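You operate a simulated robot arm through the tools that you are given. There is no shell and no other tool.

You are at the controls of a simulated two-armed robot. One attempt, no reset.

TASK
Stick the small teal print in the album frame with its number.
Fine: clamp the page first; one click of the wheel gives the one sticky dot; lay it square and right way up, press it flat with the wooden block and put the block back; leave the other small prints alone.

It is judged by the outcome, as a careful person would: the job done as asked, and still so three seconds after it is handed in. It fails if anything else is knocked over, pushed out of place, dropped, spilled or broken.

THE ROBOT
Two 7-joint arms with fingered hands on one trunk that stands fixed in place. Base frame: the origin is at the foot of the trunk, x ahead of it, y to its left, z up. Readings come in m, degrees, newtons and seconds.
The left shoulder is at [0.087, 0.125, 1.071], the right one opposite. With the tool pointing down near the work surface each hand reaches from about 0.46 to 0.82 m from the base axis, measured 20 degrees to its own side. Payload 3.6 kg a hand.
Tool frame (each hand has its own): the origin (TCP) lies between the finger pads and is the grasp point; the fingertips stand 0.03 m ahead of it; z points along the fingers, y is the line along which they close. The gripper opens to 0.104 m; its body begins 0.035 m behind the TCP. The gripper is a hand of 4 fingers: y runs from the thumb to the fingers, the wrist lies at [-0.015, -0.104, -0.178] in the tool frame.
Orientation is that of the tool frame in the base frame, as a unit quaternion [x, y, z, w]. With the fingers straight down and the wrist toward the robot, the tool's x, y and z point along [0, 1, 0], [1, 0, 0] and [0, 0, -1] of the base frame.

THE INTERFACE
- The arms move only by the tool servo_tool. It takes "left_plan", "right_plan" or both (then of equal length, played together; a hand with none holds still); each is a list of rows, each an object (a shift or turn left out is 0) with "xyz": the shift along the tool's x, y, z in m, a list of three; "rotation": the turn, a rotation vector about the tool's x, y, z in degrees, a list of three. In form: [{"xyz": [dx, dy, dz], "rotation": [ax, ay, az]}, ...]. A call has 1 to 20 rows; each row is the pose to reach, as a shift and turn from the pose commanded when the call began, along the tool's axes at that moment. Rows are played at 5 a second. More than 0.05 m and 8.6 degrees between two rows, and nothing of the call is played. Where a pose cannot be reached the arm comes as near as it can. A force on the tool above 70 N (or 10 N above the force at the start of the call, whichever is more), or a blocked arm, ends the call early, and 0.2 s more pass. In this call time passes only in rows, and 0.2 s behind the last. The reply holds the time, the measured pose of the TCP, the force on the tool along the base axes, the opening and the grip force, in the units named above and with some noise, with the torque about the TCP (base axes, N m) and any sound that the robot's microphone picked up.
- Cameras (640 x 400 px; columns grow to the right, rows downward): "scene" is now at [0.1996, -0.0434, 1.2261]; the picture's right is [-0.48, -0.88, 0.00], its down [-0.32, 0.17, -0.93] and it looks along [0.82, -0.44, -0.36] (base axes); focal length 214 px, centre (320, 200). "left" rides on the left gripper at [-0.061, -0.092, -0.13] in its tool frame; the picture's right is [-0.81, -0.28, 0.52], its down [0.53, -0.71, 0.46] and it looks along [0.24, 0.64, 0.72] (tool axes); focal length 275 px, centre (320, 200). "right" rides on the right gripper at [0.061, -0.092, -0.13] in its tool frame; the picture's right is [-0.81, 0.27, -0.52], its down [-0.53, -0.71, 0.46] and it looks along [-0.24, 0.64, 0.72] (tool axes); focal length 275 px, centre (320, 200). There is no depth. A picture from a camera that has moved, and an enlarged one, comes with that camera's place and axes in the base frame and with its lens.
- get_image(camera): a new picture of that camera. No time passes.
- lift_body(by): moves the trunk up (or, below 0, down) by that many m; the arms and the scene camera ride with it, the base frame stays. It gives what a move gives, with no picture.
- curl_fingers(index, middle, ring, thumb_bend, thumb_turn, hand): sets how far each is bent, from 0 (flat) to 1 (curled in); at 0.3 the hand is open as for a grip, at 0.7 the pads meet at the TCP. One left out holds its place. A second passes; each finger stops where it meets its share of the squeeze, and holds until it gets a number again. It is the only way to open and close the hand. It gives what a move gives, with no picture; readings hold the bend of each and the force on the fingers (four entries, about 0 where the hand has none), thumb and palm. thumb_turn goes from beside the hand (0) to across from the fingers (1), as for a grip.
- turn_head(pan, tilt): turns the head with the scene camera to pan (to the left, within 80 degrees either way) and tilt (down, from -29 to 69), counted from straight ahead of the robot (the tilt from the chest, where the trunk bows). It gives what a move gives.
- enlarge(camera, box): a new picture of the part [left, top, right, bottom] of that camera's present view, enlarged. No time passes.
- sign_off(): hands the job in; it is judged then, once.

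Nothing tells you positions but the pictures and the camera data. Unless the task says otherwise, let go and move clear before handing in.

The tools are called as a command line: name --argument value ..., lists and objects as JSON in quotes. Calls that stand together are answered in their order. servo_tool: Moves the arms, as the interface text tells. Its arguments: {"type":"object","properties":{"left_plan":{"type":"array"},"right_plan":{"type":"array"}},"required":[]} The other tools are called the same way: lift_body (by) moves the trunk up or down; curl_fingers (index, middle, ring, thumb_bend, thumb_turn, hand) moves the fingers one by one; turn_head (pan, tilt) turns the head that bears the scene camera; get_image (camera) takes a picture; enlarge (camera, box) takes an enlarged picture of a part of a camera's view; sign_off () hands the job in.

At the start:

```text
time_s: 0.0
left_position: [0.4165, -0.0491, 1.1697]
left_orientation: [0.707, 0.707, 0.0, 0.0]
left_wrist_force: [-0.1, 0.1, -0.2]
left_ft_torque: [-0.01, 0.0, 0.02]
left_width: 0.1039
left_grip_force: 0.0
left_shape: jaw
left_bend: [0.3, 0.3, 0.3, 0.3, 0.98]
left_finger forces: [0.0, 0.0, 0.1, 0.0, 0.1, 0.1]
right_position: [0.3125, -0.4281, 1.1268]
right_orientation: [0.707, 0.707, 0.0, -0.001]
right_wrist_force: [0.2, 0.0, -0.4]
right_ft_torque: [0.0, 0.01, 0.01]
right_width: 0.1034
right_grip_force: 0.1
right_shape: jaw
right_bend: [0.3, 0.3, 0.3, 0.3, 0.98]
right_finger forces: [0.1, 0.0, 0.0, 0.1, 0.0, 0.0]
trunk travel left (down, up): [-0.3, 0.236]
head pan, tilt (commanded): [-28.4, 21.1]
```

scene: 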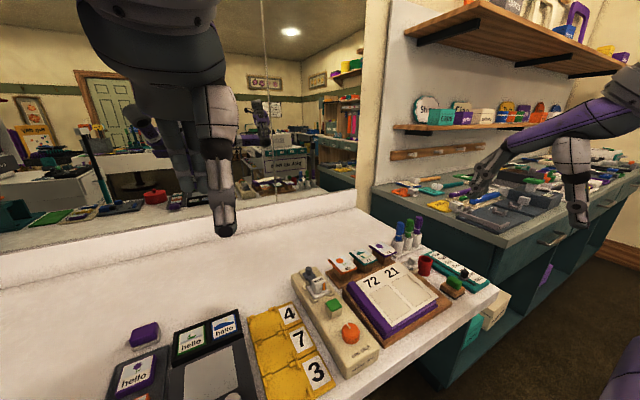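
right: 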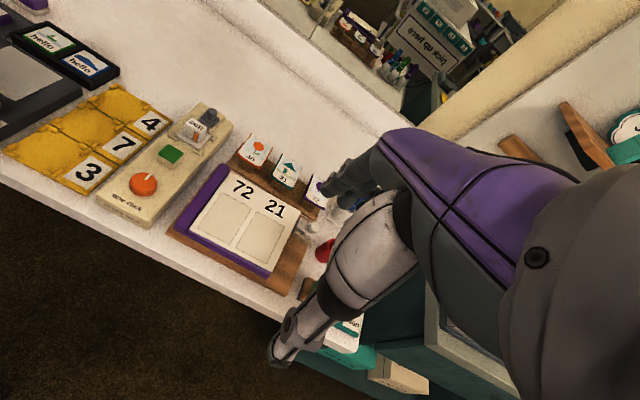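
left: 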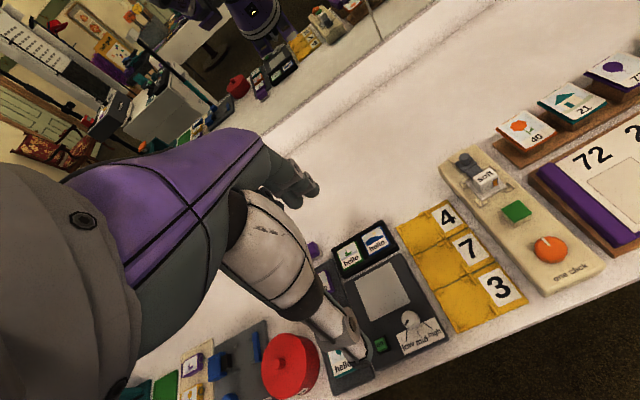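

I see a table with an album page (72, 21), three small prints on a wooden stand (orange 40, teal 21, purple 72?), and a dot dispenser with an orange wheel. I'll look closer before moving anything.

enlarge --camera "scene" --box '[280, 200, 500, 390]'

enlarge --camera "right" --box '[80, 90, 360, 290]'

enlarge --camera "left" --box '[380, 30, 640, 290]'

```text
2.11 times, centred on (390, 295) of scene
camera zoom: at [0.1996, -0.0434, 1.2261], right [-0.48, -0.88, 0.0], down [-0.32, 0.17, -0.93], along [0.82, -0.44, -0.36], focal length 452 px, centre (173, 0)
```

zoom: 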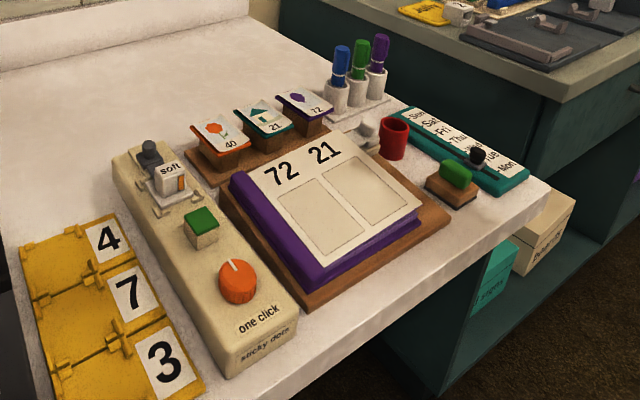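

```text
2.00 times, centred on (220, 190) of right
camera zoom: at [0.2225, -0.3675, 1.2585], right [0.27, -0.81, 0.52], down [-0.71, -0.53, -0.46], along [0.64, -0.24, -0.72], focal length 551 px, centre (520, 220)
```

zoom: 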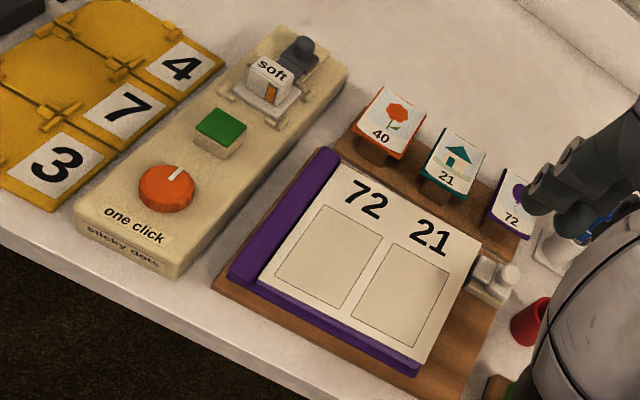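

```text
1.54 times, centred on (510, 160) of left
camera zoom: at [0.3251, -0.1109, 1.3], right [-0.28, -0.81, -0.52], down [-0.71, 0.53, -0.46], along [0.64, 0.24, -0.72], focal length 424 px, centre (28, 262)
```

zoom: 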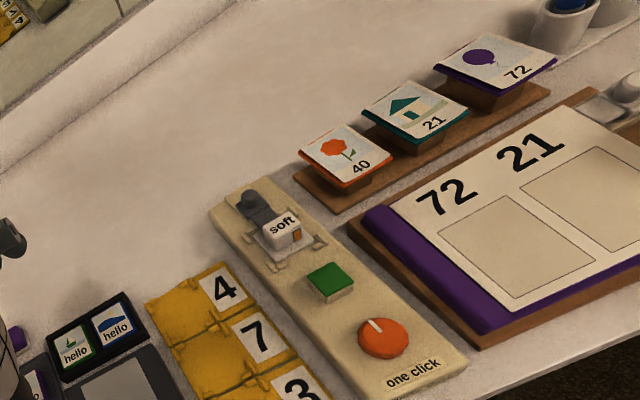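

The numbers match up: teal print = 21, and 21 is the right-hand frame, with a clamp-like part at the right edge of the page. I'll zoom in further on each part to learn how it works.

enlarge --camera "right" --box '[110, 95, 240, 225]'

enlarge --camera "left" --box '[440, 130, 600, 290]'

enlarge --camera "left" --box '[490, 40, 640, 180]'

enlarge --camera "scene" --box '[380, 210, 500, 320]'

enlarge --camera "right" --box '[220, 130, 340, 250]'

```text
3.08 times, centred on (175, 160) of right
camera zoom: at [0.2225, -0.3675, 1.2585], right [0.27, -0.81, 0.52], down [-0.71, -0.53, -0.46], along [0.64, -0.24, -0.72], focal length 847 px, centre (766, 323)
```

zoom: 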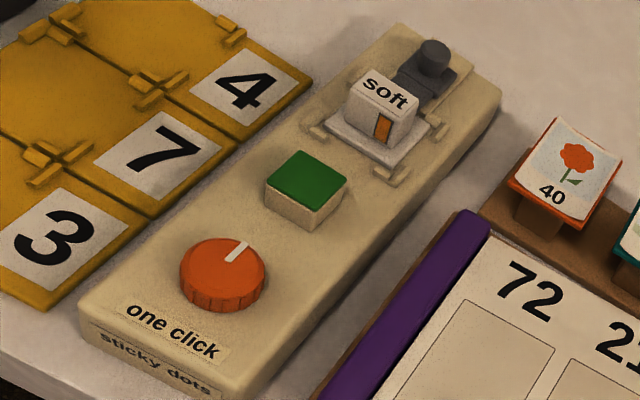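

```text
2.50 times, centred on (520, 210) of left
camera zoom: at [0.3251, -0.1109, 1.3], right [-0.28, -0.81, -0.52], down [-0.71, 0.53, -0.46], along [0.64, 0.24, -0.72], focal length 688 px, centre (-180, 175)
```

zoom: 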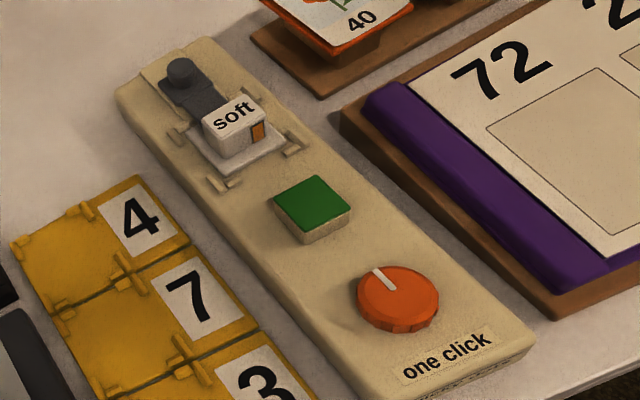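

```text
2.86 times, centred on (565, 110) of left
camera zoom: at [0.3251, -0.1109, 1.3], right [-0.28, -0.81, -0.52], down [-0.71, 0.53, -0.46], along [0.64, 0.24, -0.72], focal length 786 px, centre (-380, 457)
```

zoom: 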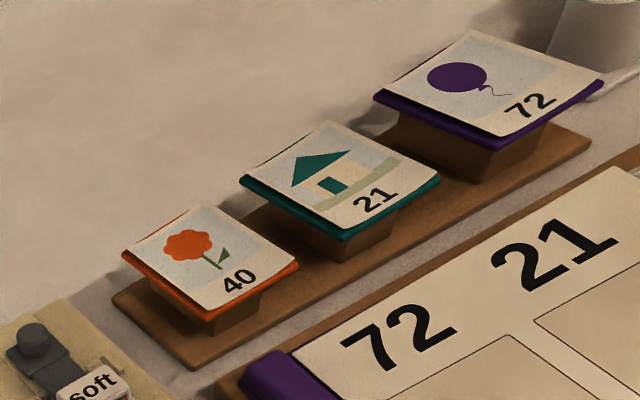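

```text
3.64 times, centred on (440, 265) of scene
camera zoom: at [0.1996, -0.0434, 1.2261], right [-0.48, -0.88, 0.0], down [-0.32, 0.17, -0.93], along [0.82, -0.44, -0.36], focal length 780 px, centre (-116, -36)
```

zoom: 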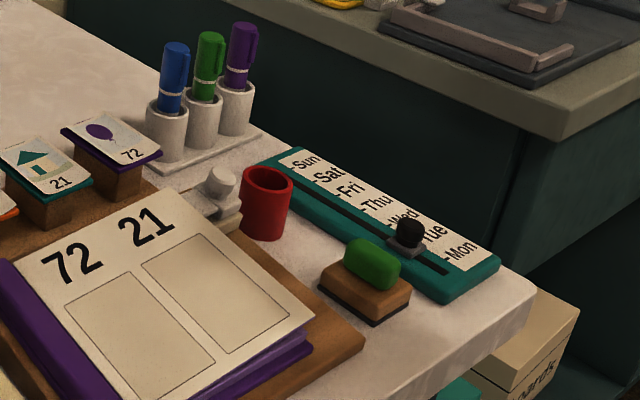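

```text
3.33 times, centred on (280, 190) of right
camera zoom: at [0.2225, -0.3675, 1.2585], right [0.27, -0.81, 0.52], down [-0.71, -0.53, -0.46], along [0.64, -0.24, -0.72], focal length 918 px, centre (453, 233)
```

zoom: 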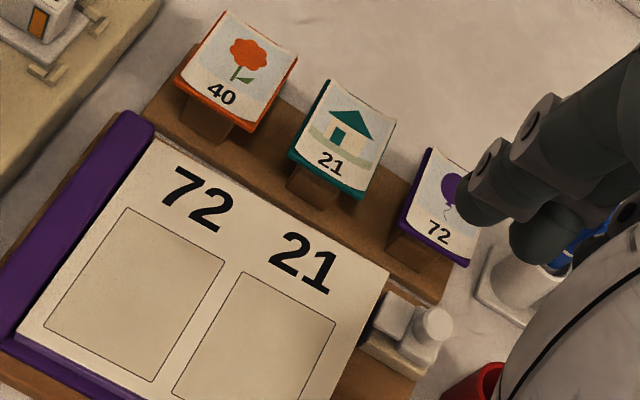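

The prints sit on pedestals with overhanging edges, and the clamp is the grey fitting at the right edge of the page. I'll zoom harder on the clamp, the wood block and the dispenser from the scene camera.

enlarge --camera "scene" --box '[405, 240, 445, 265]'

enlarge --camera "scene" --box '[425, 255, 485, 305]'

enlarge --camera "right" --box '[280, 200, 350, 250]'

enlarge --camera "scene" --box '[290, 260, 380, 320]'

```text
16.00 times, centred on (425, 252) of scene
camera zoom: at [0.1996, -0.0434, 1.2261], right [-0.48, -0.88, 0.0], down [-0.32, 0.17, -0.93], along [0.82, -0.44, -0.36], focal length 3432 px, centre (-1360, -640)
```

zoom: 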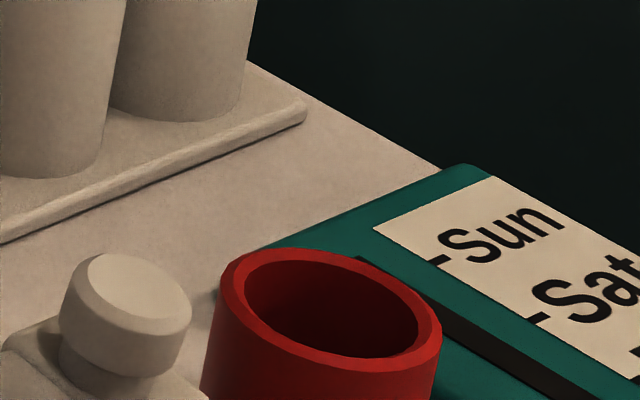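

```text
8.00 times, centred on (455, 280) of scene
camera zoom: at [0.1996, -0.0434, 1.2261], right [-0.48, -0.88, 0.0], down [-0.32, 0.17, -0.93], along [0.82, -0.44, -0.36], focal length 1716 px, centre (-760, -440)
```

zoom: 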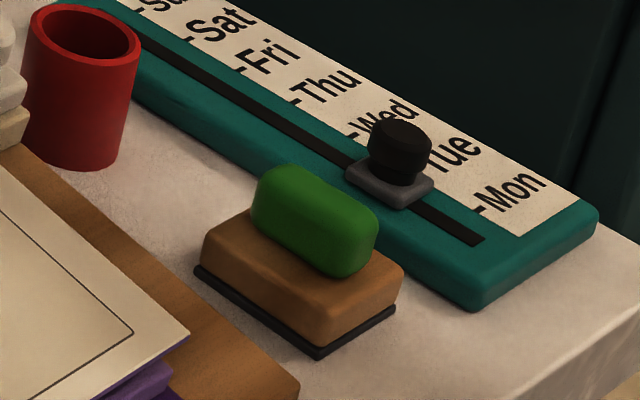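

```text
8.00 times, centred on (315, 225) of right
camera zoom: at [0.2225, -0.3675, 1.2585], right [0.27, -0.81, 0.52], down [-0.71, -0.53, -0.46], along [0.64, -0.24, -0.72], focal length 2202 px, centre (360, 0)
```

zoom: 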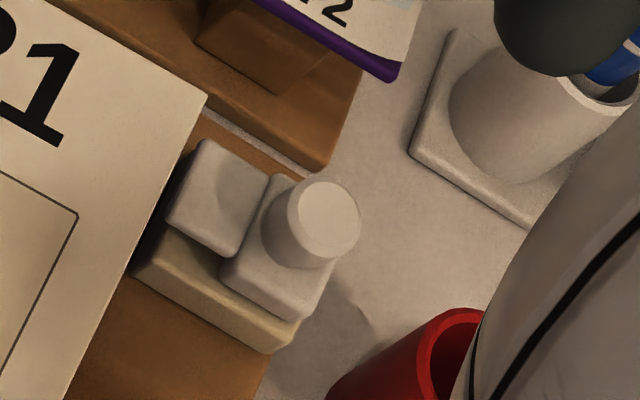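

```text
6.67 times, centred on (335, 290) of scene
camera zoom: at [0.1996, -0.0434, 1.2261], right [-0.48, -0.88, 0.0], down [-0.32, 0.17, -0.93], along [0.82, -0.44, -0.36], focal length 1430 px, centre (220, -400)
```

zoom: 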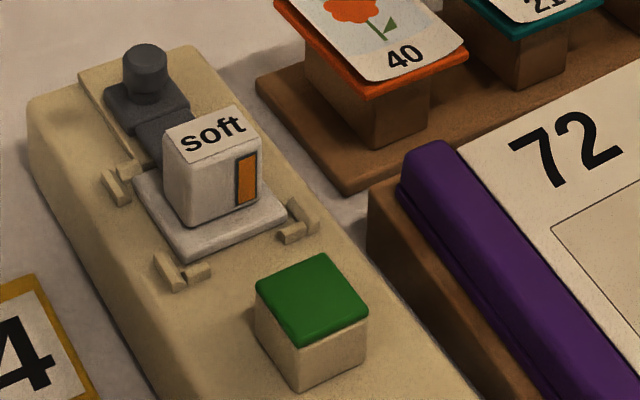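

The dispenser has a wheel, a green-topped cube, and a station with corner brackets and a "soft" block on a slide. I want closer looks at the labels and the nest, so I'll zoom from the hand cameras.

enlarge --camera "right" --box '[120, 175, 180, 225]'

enlarge --camera "right" --box '[165, 95, 225, 150]'

enlarge --camera "left" --box '[440, 140, 520, 200]'

get_image --camera "scene"

```text
8.00 times, centred on (150, 200) of right
camera zoom: at [0.2225, -0.3675, 1.2585], right [0.27, -0.81, 0.52], down [-0.71, -0.53, -0.46], along [0.64, -0.24, -0.72], focal length 2202 px, centre (1680, 200)
```

zoom: 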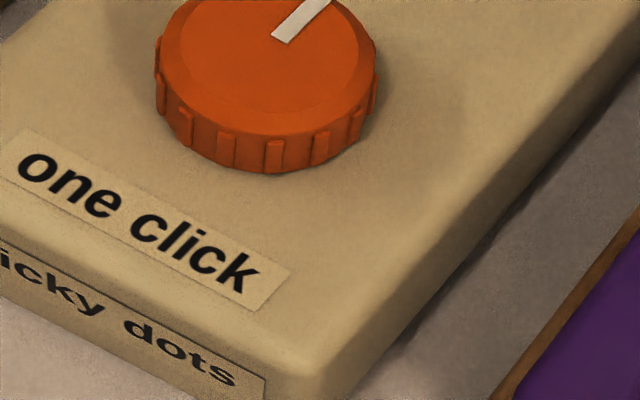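

```text
7.27 times, centred on (195, 122) of right
camera zoom: at [0.2225, -0.3675, 1.2585], right [0.27, -0.81, 0.52], down [-0.71, -0.53, -0.46], along [0.64, -0.24, -0.72], focal length 2002 px, centre (1229, 764)
```

zoom: 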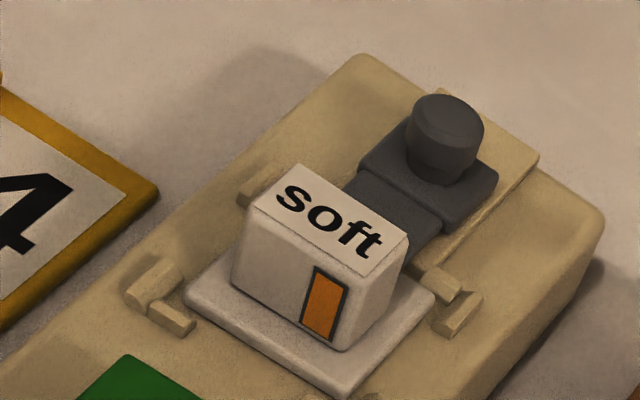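

```text
6.67 times, centred on (480, 170) of left
camera zoom: at [0.3251, -0.1109, 1.3], right [-0.28, -0.81, -0.52], down [-0.71, 0.53, -0.46], along [0.64, 0.24, -0.72], focal length 1835 px, centre (-747, 400)
```

zoom: 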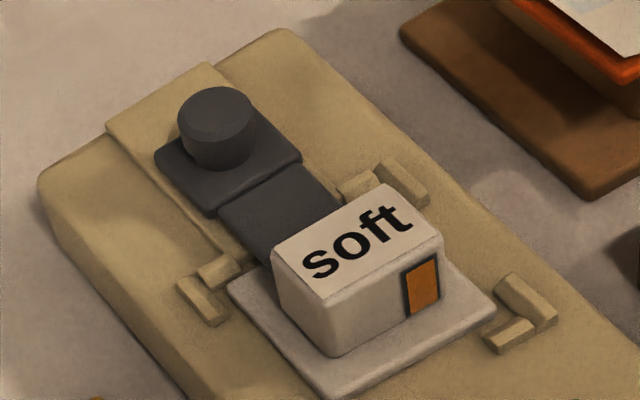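

```text
taken
camera scene: at [0.1996, -0.0434, 1.2261], right [-0.48, -0.88, 0.0], down [-0.32, 0.17, -0.93], along [0.82, -0.44, -0.36], focal length 214 px, centre (320, 200)
```

scene: 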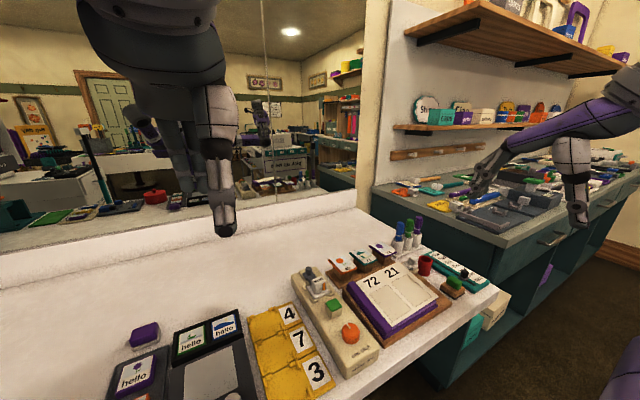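

I take the page clamp to be a sliding jaw with a small knob at about [0.518, -0.511, 0.861], page top about z 0.838. I'll move the right hand a little right and down to look at it from closer.

servo_tool --right_plan '[{"xyz": [-0.033, 0.012, 0.02]}, {"xyz": [-0.066, 0.024, 0.04]}, {"xyz": [-0.1, 0.036, 0.06]}, {"xyz": [-0.132, 0.048, 0.077]}]'

get_image --camera "right"

get_image --camera "scene"

```text
time_s: 1.0
left_position: [0.4159, -0.0512, 1.1697]
left_orientation: [0.707, 0.707, 0.0, 0.0]
left_wrist_force: [-0.1, -0.1, -0.1]
left_ft_torque: [0.01, -0.03, 0.0]
left_width: 0.1038
left_grip_force: 0.1
left_shape: jaw
left_bend: [0.3, 0.3, 0.3, 0.3, 0.98]
left_finger forces: [0.0, 0.0, 0.0, 0.0, 0.1, 0.0]
right_position: [0.3624, -0.5613, 1.0497]
right_orientation: [0.707, 0.707, 0.0, 0.0]
right_wrist_force: [-0.3, -0.4, 0.7]
right_ft_torque: [-0.03, 0.0, 0.01]
right_width: 0.1037
right_grip_force: 0.1
right_shape: jaw
right_bend: [0.3, 0.3, 0.3, 0.3, 0.98]
right_finger forces: [0.0, 0.1, 0.0, 0.0, 0.0, 0.0]
trunk travel left (down, up): [-0.3, 0.236]
head pan, tilt (commanded): [-28.4, 21.1]
```

```text
taken
camera right: at [0.2705, -0.4997, 1.1805], right [0.28, -0.81, 0.52], down [-0.71, -0.53, -0.46], along [0.64, -0.24, -0.72], focal length 275 px, centre (320, 200)
```

right: 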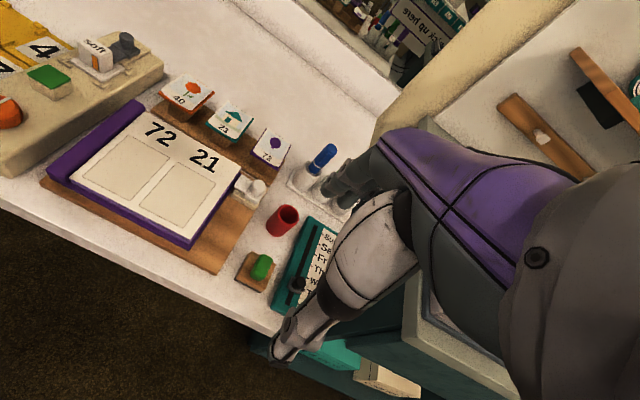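

```text
taken
camera scene: at [0.1998, -0.0437, 1.2261], right [-0.48, -0.88, 0.0], down [-0.32, 0.17, -0.93], along [0.82, -0.44, -0.36], focal length 214 px, centre (320, 200)
```

scene: 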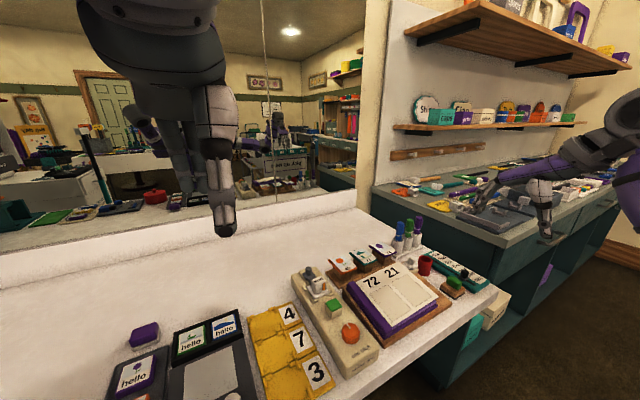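

enlarge --camera "right" --box '[210, 150, 310, 220]'

enlarge --camera "right" --box '[225, 165, 275, 205]'

enlarge --camera "right" --box '[40, 90, 260, 280]'

enlarge --camera "right" --box '[220, 190, 320, 290]'

enlarge --camera "scene" --box '[520, 100, 640, 250]'

```text
5.71 times, centred on (260, 185) of right
camera zoom: at [0.2705, -0.4997, 1.1805], right [0.28, -0.81, 0.52], down [-0.71, -0.53, -0.46], along [0.64, -0.24, -0.72], focal length 1573 px, centre (663, 286)
```

zoom: 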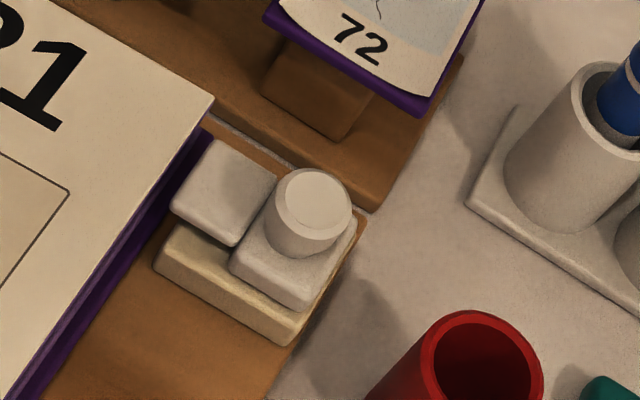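

```text
10.00 times, centred on (250, 185) of right
camera zoom: at [0.2705, -0.4997, 1.1805], right [0.28, -0.81, 0.52], down [-0.71, -0.53, -0.46], along [0.64, -0.24, -0.72], focal length 2753 px, centre (1020, 350)
```

zoom: 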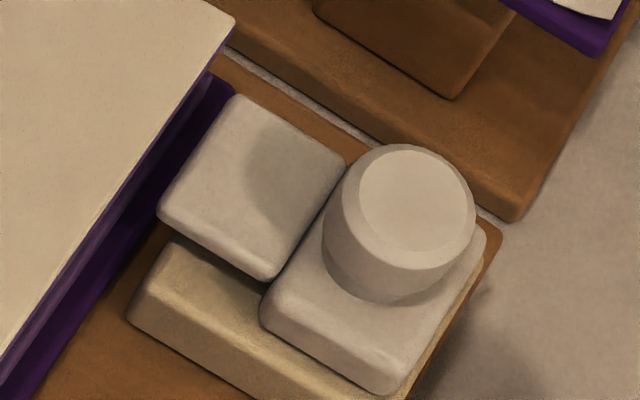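

```text
2.11 times, centred on (150, 185) of right
camera zoom: at [0.2705, -0.4997, 1.1805], right [0.28, -0.81, 0.52], down [-0.71, -0.53, -0.46], along [0.64, -0.24, -0.72], focal length 580 px, centre (678, 232)
```

zoom: 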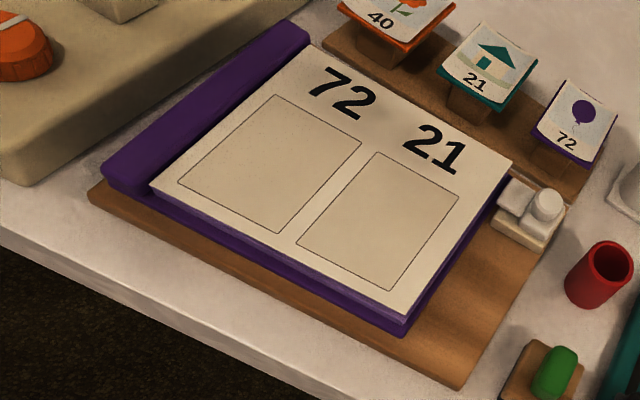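

```text
4.00 times, centred on (270, 240) of right
camera zoom: at [0.2705, -0.4997, 1.1805], right [0.28, -0.81, 0.52], down [-0.71, -0.53, -0.46], along [0.64, -0.24, -0.72], focal length 1101 px, centre (520, 40)
```

zoom: 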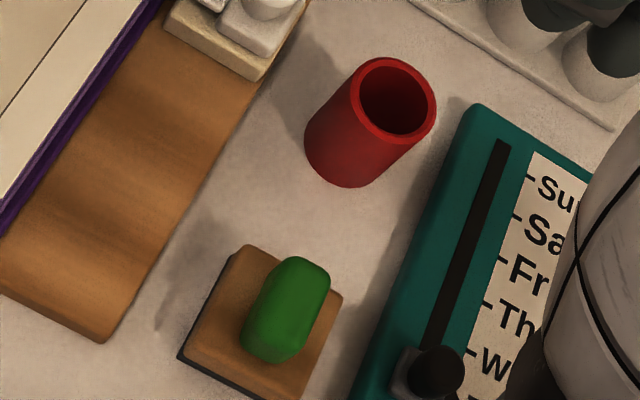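

```text
2.67 times, centred on (580, 175) of scene
camera zoom: at [0.1998, -0.0437, 1.2261], right [-0.48, -0.88, 0.0], down [-0.32, 0.17, -0.93], along [0.82, -0.44, -0.36], focal length 572 px, centre (-373, 267)
```

zoom: 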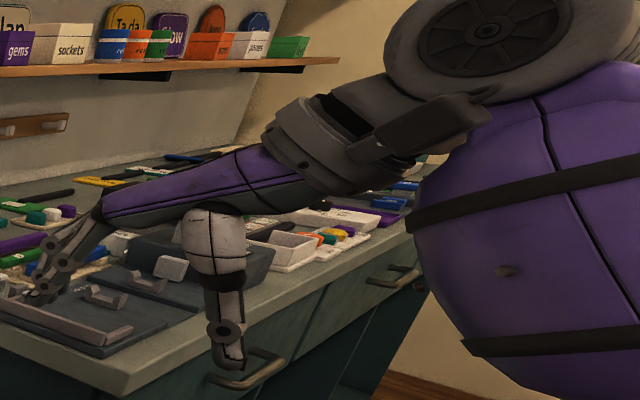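

Clear view now: the clamp jaw sits just outside the page's right edge and should slide left (+y) over it. Let me zoom on the prints and the hand, to see how a print can be held.

enlarge --camera "right" --box '[200, 95, 260, 140]'

enlarge --camera "left" --box '[525, 70, 605, 130]'

enlarge --camera "scene" --box '[325, 235, 405, 285]'

enlarge --camera "right" --box '[250, 120, 420, 370]'

```text
8.89 times, centred on (230, 118) of right
camera zoom: at [0.2705, -0.4997, 1.1805], right [0.28, -0.81, 0.52], down [-0.71, -0.53, -0.46], along [0.64, -0.24, -0.72], focal length 2447 px, centre (1120, 933)
```

zoom: 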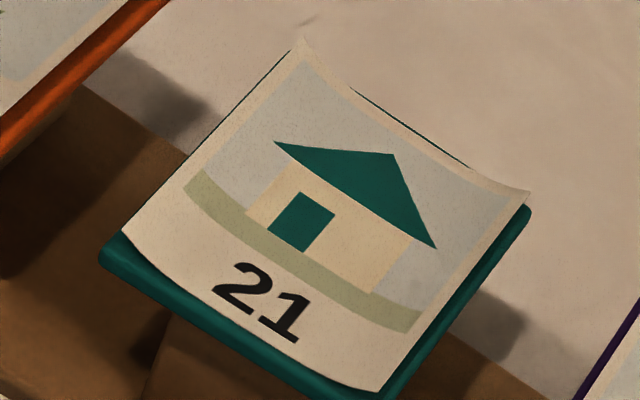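

```text
6.67 times, centred on (565, 100) of left
camera zoom: at [0.3253, -0.1112, 1.2999], right [-0.28, -0.81, -0.52], down [-0.71, 0.53, -0.45], along [0.64, 0.24, -0.72], focal length 1835 px, centre (-1313, 867)
```

zoom: 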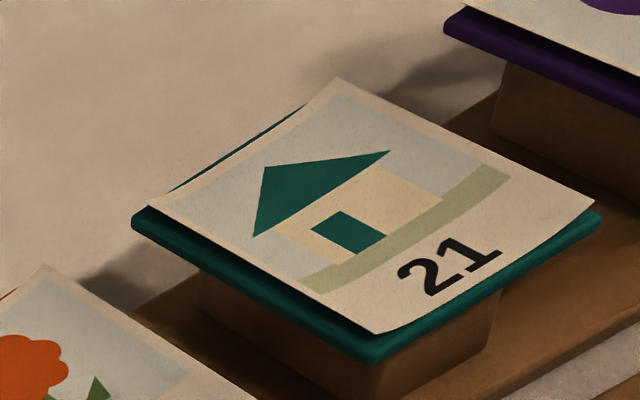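

```text
8.00 times, centred on (365, 260) of scene
camera zoom: at [0.1998, -0.0437, 1.2261], right [-0.48, -0.88, 0.0], down [-0.32, 0.17, -0.93], along [0.82, -0.44, -0.36], focal length 1716 px, centre (-40, -280)
```

zoom: 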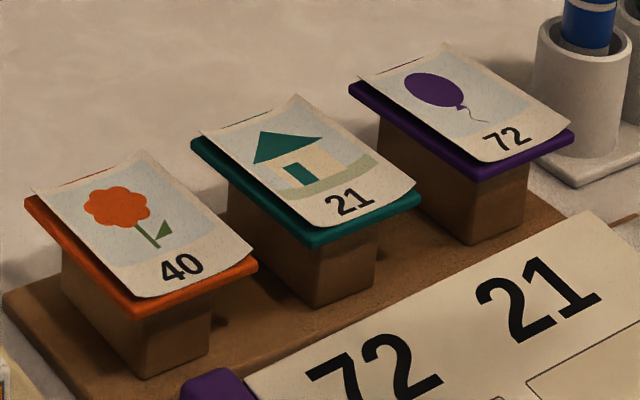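

```text
1.60 times, centred on (335, 245) of right
camera zoom: at [0.2705, -0.4997, 1.1805], right [0.28, -0.81, 0.52], down [-0.71, -0.53, -0.46], along [0.64, -0.24, -0.72], focal length 440 px, centre (296, 128)
```

zoom: 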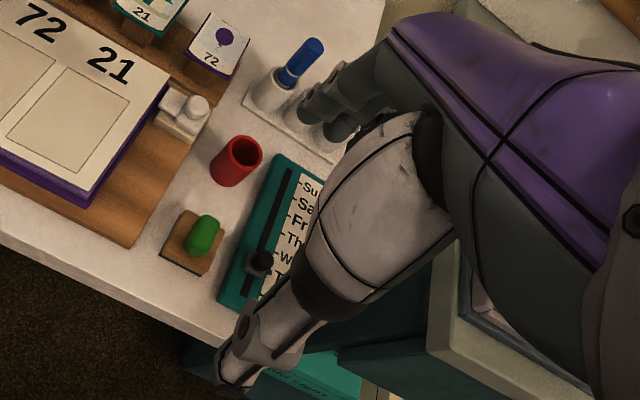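

The prints are curled cards lying on coloured plates on pedestals. Before touching anything I'll look at the right hand's finger layout by turning the head toward it.

turn_head --pan -55 --tilt 30

get_image --camera "scene"

```text
time_s: 1.9
left_position: [0.4178, -0.0496, 1.1688]
left_orientation: [0.707, 0.707, 0.0, 0.001]
left_wrist_force: [0.0, -0.6, -0.6]
left_ft_torque: [0.01, -0.02, 0.01]
left_width: 0.1036
left_grip_force: 0.0
left_shape: jaw
left_bend: [0.3, 0.3, 0.3, 0.3, 0.98]
left_finger forces: [0.0, 0.0, 0.0, 0.0, 0.0, 0.0]
right_position: [0.3609, -0.5605, 1.0498]
right_orientation: [0.707, 0.708, -0.001, 0.0]
right_wrist_force: [0.6, -0.1, 0.0]
right_ft_torque: [0.02, 0.0, 0.04]
right_width: 0.104
right_grip_force: 0.0
right_shape: jaw
right_bend: [0.3, 0.3, 0.3, 0.3, 0.98]
right_finger forces: [0.0, 0.0, 0.0, 0.0, 0.0, 0.0]
trunk travel left (down, up): [-0.3, 0.236]
head pan, tilt (commanded): [-55.0, 30.0]
```

```text
taken
camera scene: at [0.1698, -0.0731, 1.2119], right [-0.82, -0.57, 0.0], down [-0.29, 0.41, -0.87], along [0.5, -0.71, -0.5], focal length 214 px, centre (320, 200)
```

scene: 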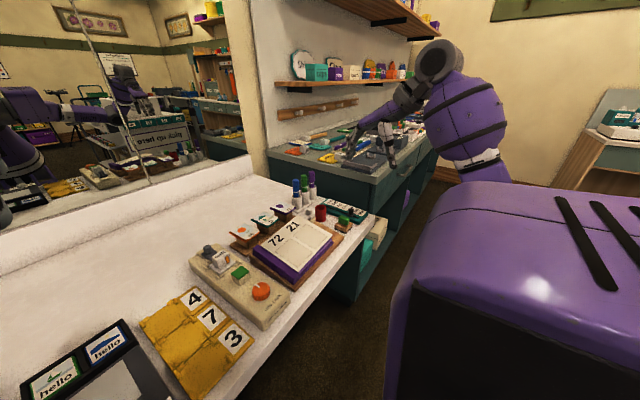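

enlarge --camera "scene" --box '[320, 90, 450, 180]'

enlarge --camera "scene" --box '[180, 190, 360, 310]'

enlarge --camera "scene" --box '[0, 60, 240, 210]'

```text
4.44 times, centred on (385, 135) of scene
camera zoom: at [0.1698, -0.0731, 1.2119], right [-0.82, -0.57, 0.0], down [-0.29, 0.41, -0.87], along [0.5, -0.71, -0.5], focal length 953 px, centre (31, 489)
```

zoom: 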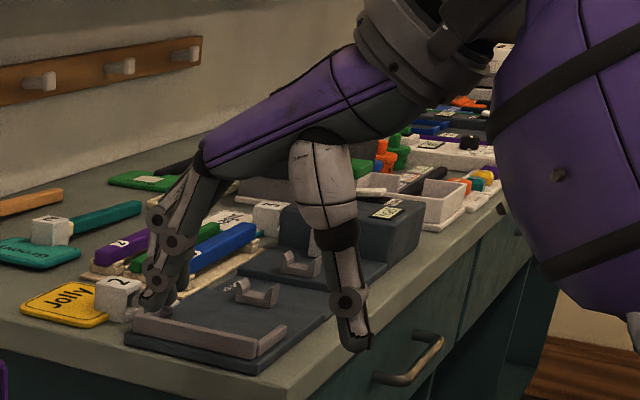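

```text
3.33 times, centred on (270, 250) of scene
camera zoom: at [0.1698, -0.0731, 1.2119], right [-0.82, -0.57, 0.0], down [-0.29, 0.41, -0.87], along [0.5, -0.71, -0.5], focal length 715 px, centre (487, 33)
```

zoom: 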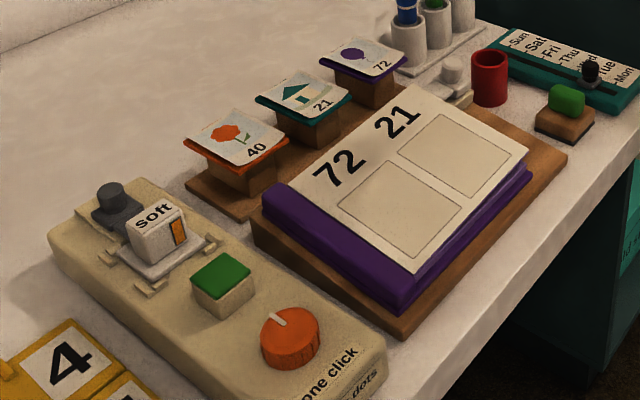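

```text
2.67 times, centred on (120, 135) of scene
camera zoom: at [0.1698, -0.0731, 1.2119], right [-0.82, -0.57, 0.0], down [-0.29, 0.41, -0.87], along [0.5, -0.71, -0.5], focal length 572 px, centre (853, 373)
```

zoom: 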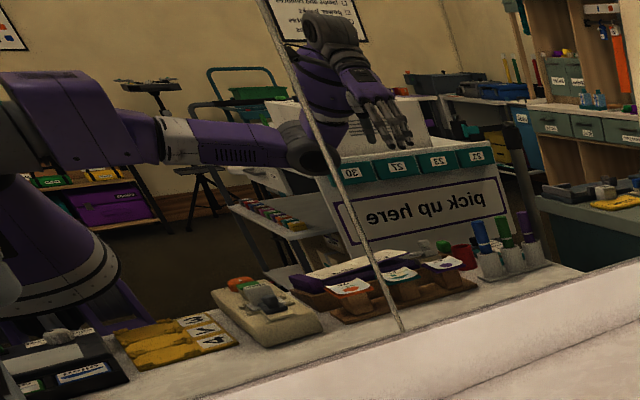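

enlarge --camera "scene" --box '[100, 60, 170, 120]'

enlarge --camera "scene" --box '[340, 110, 400, 180]'

enlarge --camera "right" --box '[300, 120, 420, 240]'

```text
6.67 times, centred on (135, 90) of scene
camera zoom: at [0.1698, -0.0731, 1.2119], right [-0.82, -0.57, 0.0], down [-0.29, 0.41, -0.87], along [0.5, -0.71, -0.5], focal length 1430 px, centre (1553, 933)
```

zoom: 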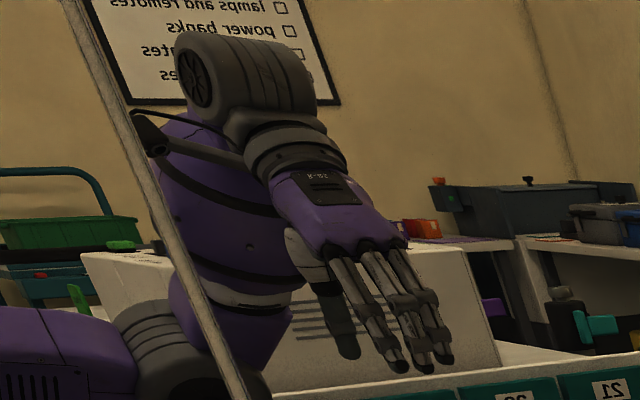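

```text
5.71 times, centred on (370, 145) of scene
camera zoom: at [0.1698, -0.0731, 1.2119], right [-0.82, -0.57, 0.0], down [-0.29, 0.41, -0.87], along [0.5, -0.71, -0.5], focal length 1226 px, centre (34, 514)
```

zoom: 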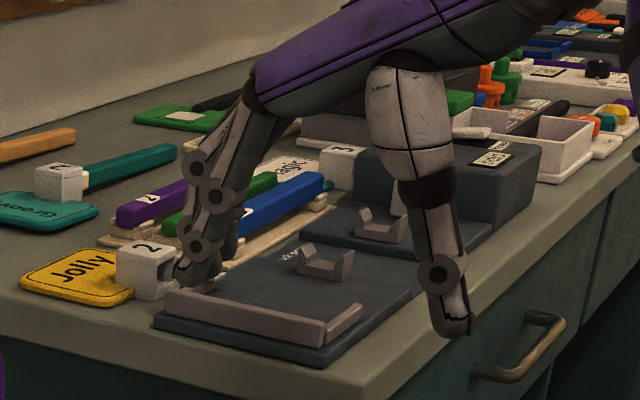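

```text
3.33 times, centred on (360, 180) of right
camera zoom: at [0.2701, -0.4988, 1.1813], right [0.27, -0.81, 0.52], down [-0.71, -0.53, -0.46], along [0.64, -0.24, -0.72], focal length 918 px, centre (187, 267)
```

zoom: 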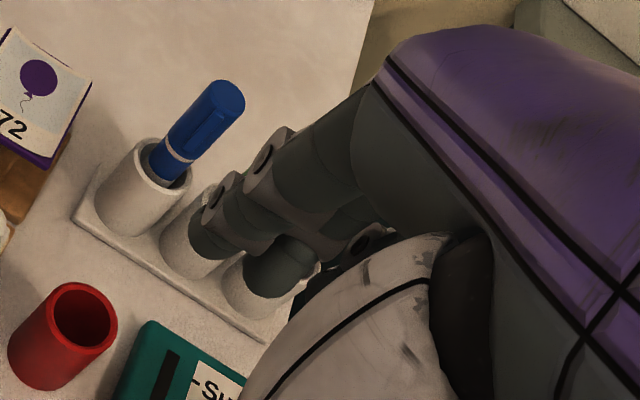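

The hand has three slim fingers and a thumb. I'll shape the right hand into an index–thumb pinch with the other two fingers tucked in, and look at it, to use it as a slim pusher for the clamp knob.

curl_fingers --hand "right" --index 0.7 --middle 1.0 --ring 1.0 --thumb_bend 0.7 --thumb_turn 1.0

get_image --camera "right"

enlarge --camera "scene" --box '[340, 110, 400, 180]'

enlarge --camera "scene" --box '[100, 60, 170, 120]'

```text
time_s: 2.9
left_position: [0.4177, -0.0515, 1.1711]
left_orientation: [0.708, 0.707, 0.001, 0.0]
left_wrist_force: [0.4, 0.5, -0.1]
left_ft_torque: [0.0, 0.0, -0.02]
left_width: 0.1038
left_grip_force: 0.1
left_shape: jaw
left_bend: [0.3, 0.3, 0.3, 0.3, 0.98]
left_finger forces: [0.0, 0.1, 0.0, 0.0, 0.0, 0.0]
right_position: [0.3607, -0.5601, 1.0505]
right_orientation: [0.707, 0.707, 0.0, 0.0]
right_wrist_force: [0.0, -0.7, 0.4]
right_ft_torque: [0.01, -0.02, 0.0]
right_width: 0.0016
right_grip_force: 0.0
right_shape: fingers
right_bend: [0.7, 1.0, 1.0, 0.7, 1.0]
right_finger forces: [0.1, 0.0, 0.0, 0.1, 0.0, 0.0]
trunk travel left (down, up): [-0.3, 0.236]
head pan, tilt (commanded): [-55.0, 30.0]
```

```text
taken
camera right: at [0.2702, -0.499, 1.1812], right [0.27, -0.81, 0.52], down [-0.71, -0.53, -0.46], along [0.64, -0.24, -0.72], focal length 275 px, centre (320, 200)
```

right: 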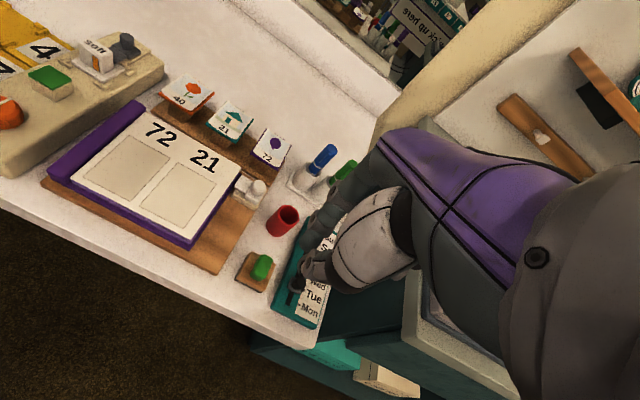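

```text
5.71 times, centred on (370, 145) of scene
camera zoom: at [0.1697, -0.0732, 1.2118], right [-0.82, -0.57, 0.0], down [-0.29, 0.41, -0.87], along [0.5, -0.71, -0.5], focal length 1226 px, centre (34, 514)
```

zoom: 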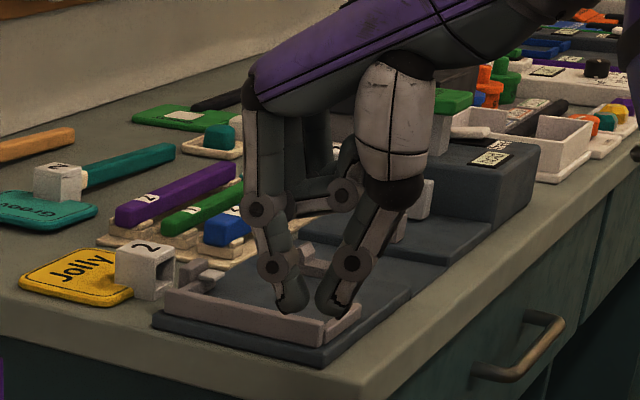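

```text
6.67 times, centred on (135, 90) of scene
camera zoom: at [0.1697, -0.0732, 1.2118], right [-0.82, -0.57, 0.0], down [-0.29, 0.41, -0.87], along [0.5, -0.71, -0.5], focal length 1430 px, centre (1553, 933)
```

zoom: 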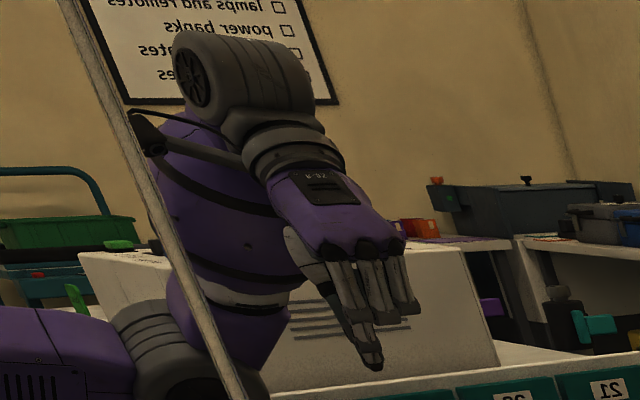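

enlarge --camera "right" --box '[280, 180, 380, 300]'

enlarge --camera "left" --box '[500, 0, 640, 120]'

```text
3.33 times, centred on (330, 240) of right
camera zoom: at [0.2702, -0.499, 1.1812], right [0.27, -0.81, 0.52], down [-0.71, -0.53, -0.46], along [0.64, -0.24, -0.72], focal length 918 px, centre (287, 67)
```

zoom: 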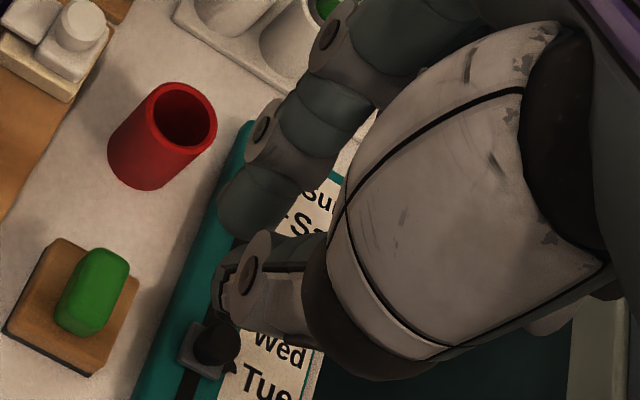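

```text
3.33 times, centred on (570, 60) of left
camera zoom: at [0.3251, -0.1109, 1.3], right [-0.28, -0.81, -0.52], down [-0.71, 0.53, -0.46], along [0.64, 0.24, -0.72], focal length 918 px, centre (-513, 667)
```

zoom: 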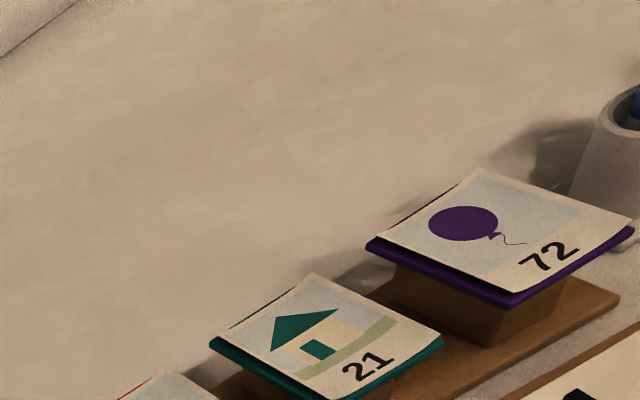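

The index–thumb pinch is slim and its tip sits right under the TCP, with the tucked fingers about 5 cm higher. I'll bring it above a spot just right of the clamp knob, staying high, then check.

servo_tool --right_plan '[{"xyz": [0.005, 0.04, 0.01]}, {"xyz": [0.01, 0.08, 0.02]}, {"xyz": [0.015, 0.12, 0.04]}, {"xyz": [0.02, 0.159, 0.06]}, {"xyz": [0.02, 0.159, 0.09]}]'

turn_head --pan -45 --tilt 35

get_image --camera "scene"

get_image --camera "right"

```text
time_s: 4.1
left_position: [0.4174, -0.0504, 1.1703]
left_orientation: [0.706, 0.708, 0.0, -0.001]
left_wrist_force: [0.5, 0.2, 0.0]
left_ft_torque: [-0.01, -0.02, 0.05]
left_width: 0.1037
left_grip_force: 0.1
left_shape: jaw
left_bend: [0.3, 0.3, 0.3, 0.3, 0.98]
left_finger forces: [0.0, 0.0, 0.1, 0.1, 0.0, 0.0]
right_position: [0.521, -0.5408, 0.9599]
right_orientation: [0.708, 0.706, 0.001, 0.0]
right_wrist_force: [0.5, -1.3, 0.5]
right_ft_torque: [0.04, -0.01, 0.01]
right_width: 0.0011
right_grip_force: 0.0
right_shape: fingers
right_bend: [0.7, 1.0, 1.0, 0.7, 1.0]
right_finger forces: [0.1, 0.1, 0.1, 0.0, 0.0, 0.0]
trunk travel left (down, up): [-0.3, 0.236]
head pan, tilt (commanded): [-55.0, 30.0]
```

```text
time_s: 4.8
left_position: [0.416, -0.0507, 1.17]
left_orientation: [0.707, 0.707, 0.0, 0.0]
left_wrist_force: [0.0, 0.7, 0.1]
left_ft_torque: [0.0, 0.04, 0.03]
left_width: 0.1037
left_grip_force: 0.1
left_shape: jaw
left_bend: [0.3, 0.3, 0.3, 0.3, 0.98]
left_finger forces: [0.1, 0.1, 0.0, 0.0, 0.0, 0.1]
right_position: [0.5212, -0.5414, 0.9605]
right_orientation: [0.707, 0.707, -0.001, 0.001]
right_wrist_force: [0.5, -0.2, -0.4]
right_ft_torque: [0.01, 0.01, -0.01]
right_width: 0.0012
right_grip_force: 0.0
right_shape: fingers
right_bend: [0.7, 1.0, 1.0, 0.7, 1.0]
right_finger forces: [0.0, 0.0, 0.0, 0.0, 0.0, 0.1]
trunk travel left (down, up): [-0.3, 0.236]
head pan, tilt (commanded): [-45.0, 35.0]
```

```text
taken
camera scene: at [0.1801, -0.0615, 1.2041], right [-0.71, -0.71, 0.0], down [-0.41, 0.41, -0.82], along [0.58, -0.58, -0.57], focal length 214 px, centre (320, 200)
```

scene: 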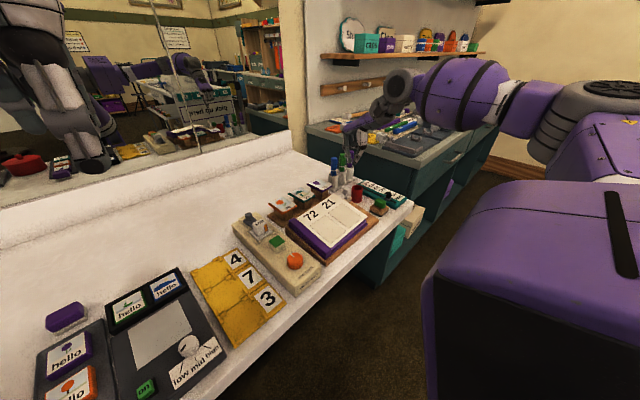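

```text
taken
camera right: at [0.4294, -0.4793, 1.0919], right [0.27, -0.81, 0.52], down [-0.71, -0.53, -0.46], along [0.64, -0.24, -0.72], focal length 275 px, centre (320, 200)
```

right: 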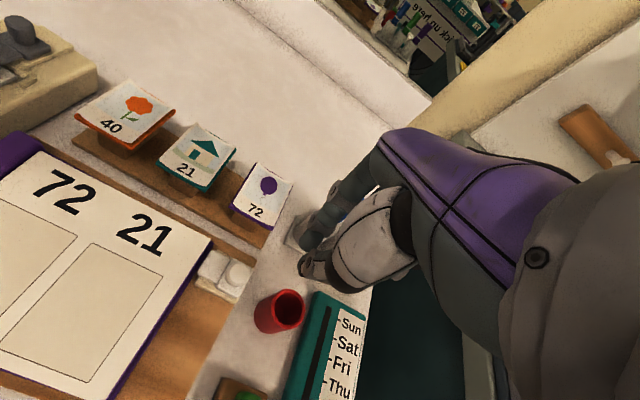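

enlarge --camera "right" --box '[190, 230, 320, 340]'

enlarge --camera "scene" --box '[310, 120, 410, 220]'

```text
3.64 times, centred on (255, 285) of right
camera zoom: at [0.4294, -0.4793, 1.0919], right [0.27, -0.81, 0.52], down [-0.71, -0.53, -0.46], along [0.64, -0.24, -0.72], focal length 1001 px, centre (556, -109)
```

zoom: 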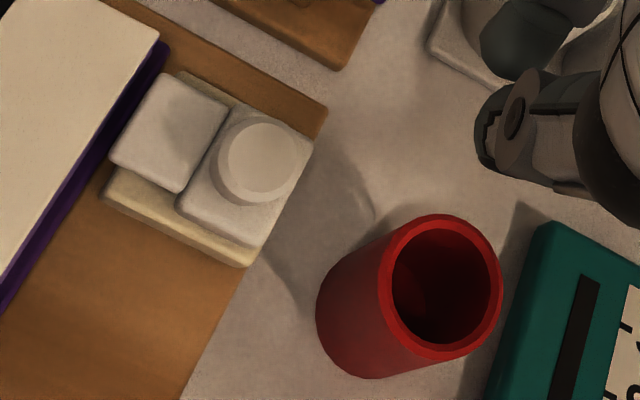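

```text
4.00 times, centred on (360, 170) of scene
camera zoom: at [0.1801, -0.0615, 1.2041], right [-0.71, -0.71, 0.0], down [-0.41, 0.41, -0.82], along [0.58, -0.58, -0.57], focal length 858 px, centre (160, 320)
```

zoom: 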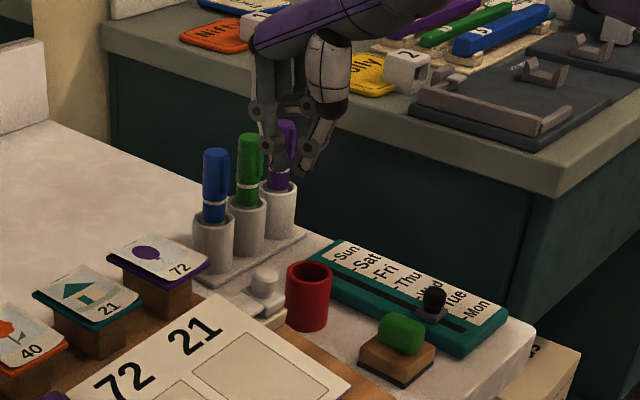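

The knob centre is at about [0.519, -0.515], top 0.857; the cup is at [0.516, -0.573] with its rim lower (~0.84). The pinch at y -0.541 falls between them, so I lower it most of the way and check.

servo_tool --right_plan '[{"xyz": [0.0, 0.0, 0.03]}, {"xyz": [0.0, 0.0, 0.055]}, {"xyz": [0.0, 0.0, 0.07]}]'

enlarge --camera "right" --box '[160, 200, 360, 360]'

enlarge --camera "scene" --box '[335, 165, 405, 220]'

```text
time_s: 5.6
left_position: [0.4163, -0.0512, 1.1704]
left_orientation: [0.707, 0.707, 0.0, 0.001]
left_wrist_force: [-0.4, -0.1, 0.2]
left_ft_torque: [-0.04, -0.01, -0.05]
left_width: 0.1038
left_grip_force: 0.1
left_shape: jaw
left_bend: [0.3, 0.3, 0.3, 0.3, 0.98]
left_finger forces: [0.0, 0.0, 0.0, 0.1, 0.1, 0.1]
right_position: [0.5205, -0.5414, 0.8911]
right_orientation: [0.707, 0.707, 0.0, -0.001]
right_wrist_force: [-0.1, -0.1, -0.6]
right_ft_torque: [0.01, 0.01, -0.01]
right_width: 0.0013
right_grip_force: 0.1
right_shape: fingers
right_bend: [0.7, 1.0, 1.0, 0.7, 1.0]
right_finger forces: [0.1, 0.0, 0.0, 0.0, 0.0, 0.1]
trunk travel left (down, up): [-0.3, 0.236]
head pan, tilt (commanded): [-45.0, 35.0]
```

```text
2.50 times, centred on (260, 280) of right
camera zoom: at [0.4295, -0.4798, 1.0211], right [0.28, -0.81, 0.52], down [-0.71, -0.53, -0.46], along [0.64, -0.24, -0.72], focal length 688 px, centre (470, 0)
```

zoom: 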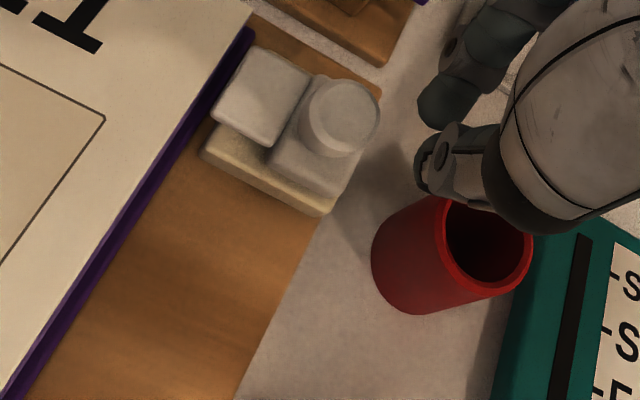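

```text
7.27 times, centred on (370, 192) of scene
camera zoom: at [0.1802, -0.0615, 1.204], right [-0.71, -0.71, 0.0], down [-0.41, 0.41, -0.82], along [0.58, -0.58, -0.57], focal length 1560 px, centre (-44, 254)
```

zoom: 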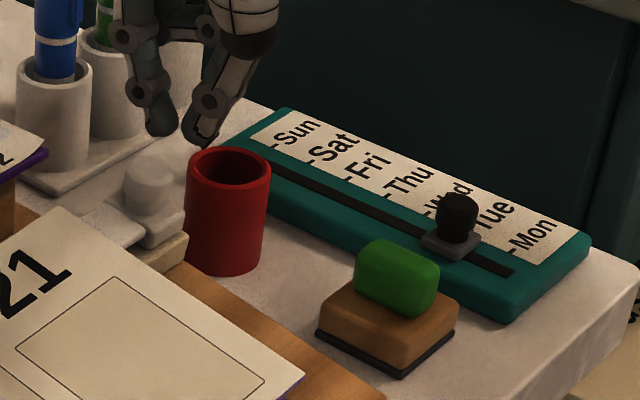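

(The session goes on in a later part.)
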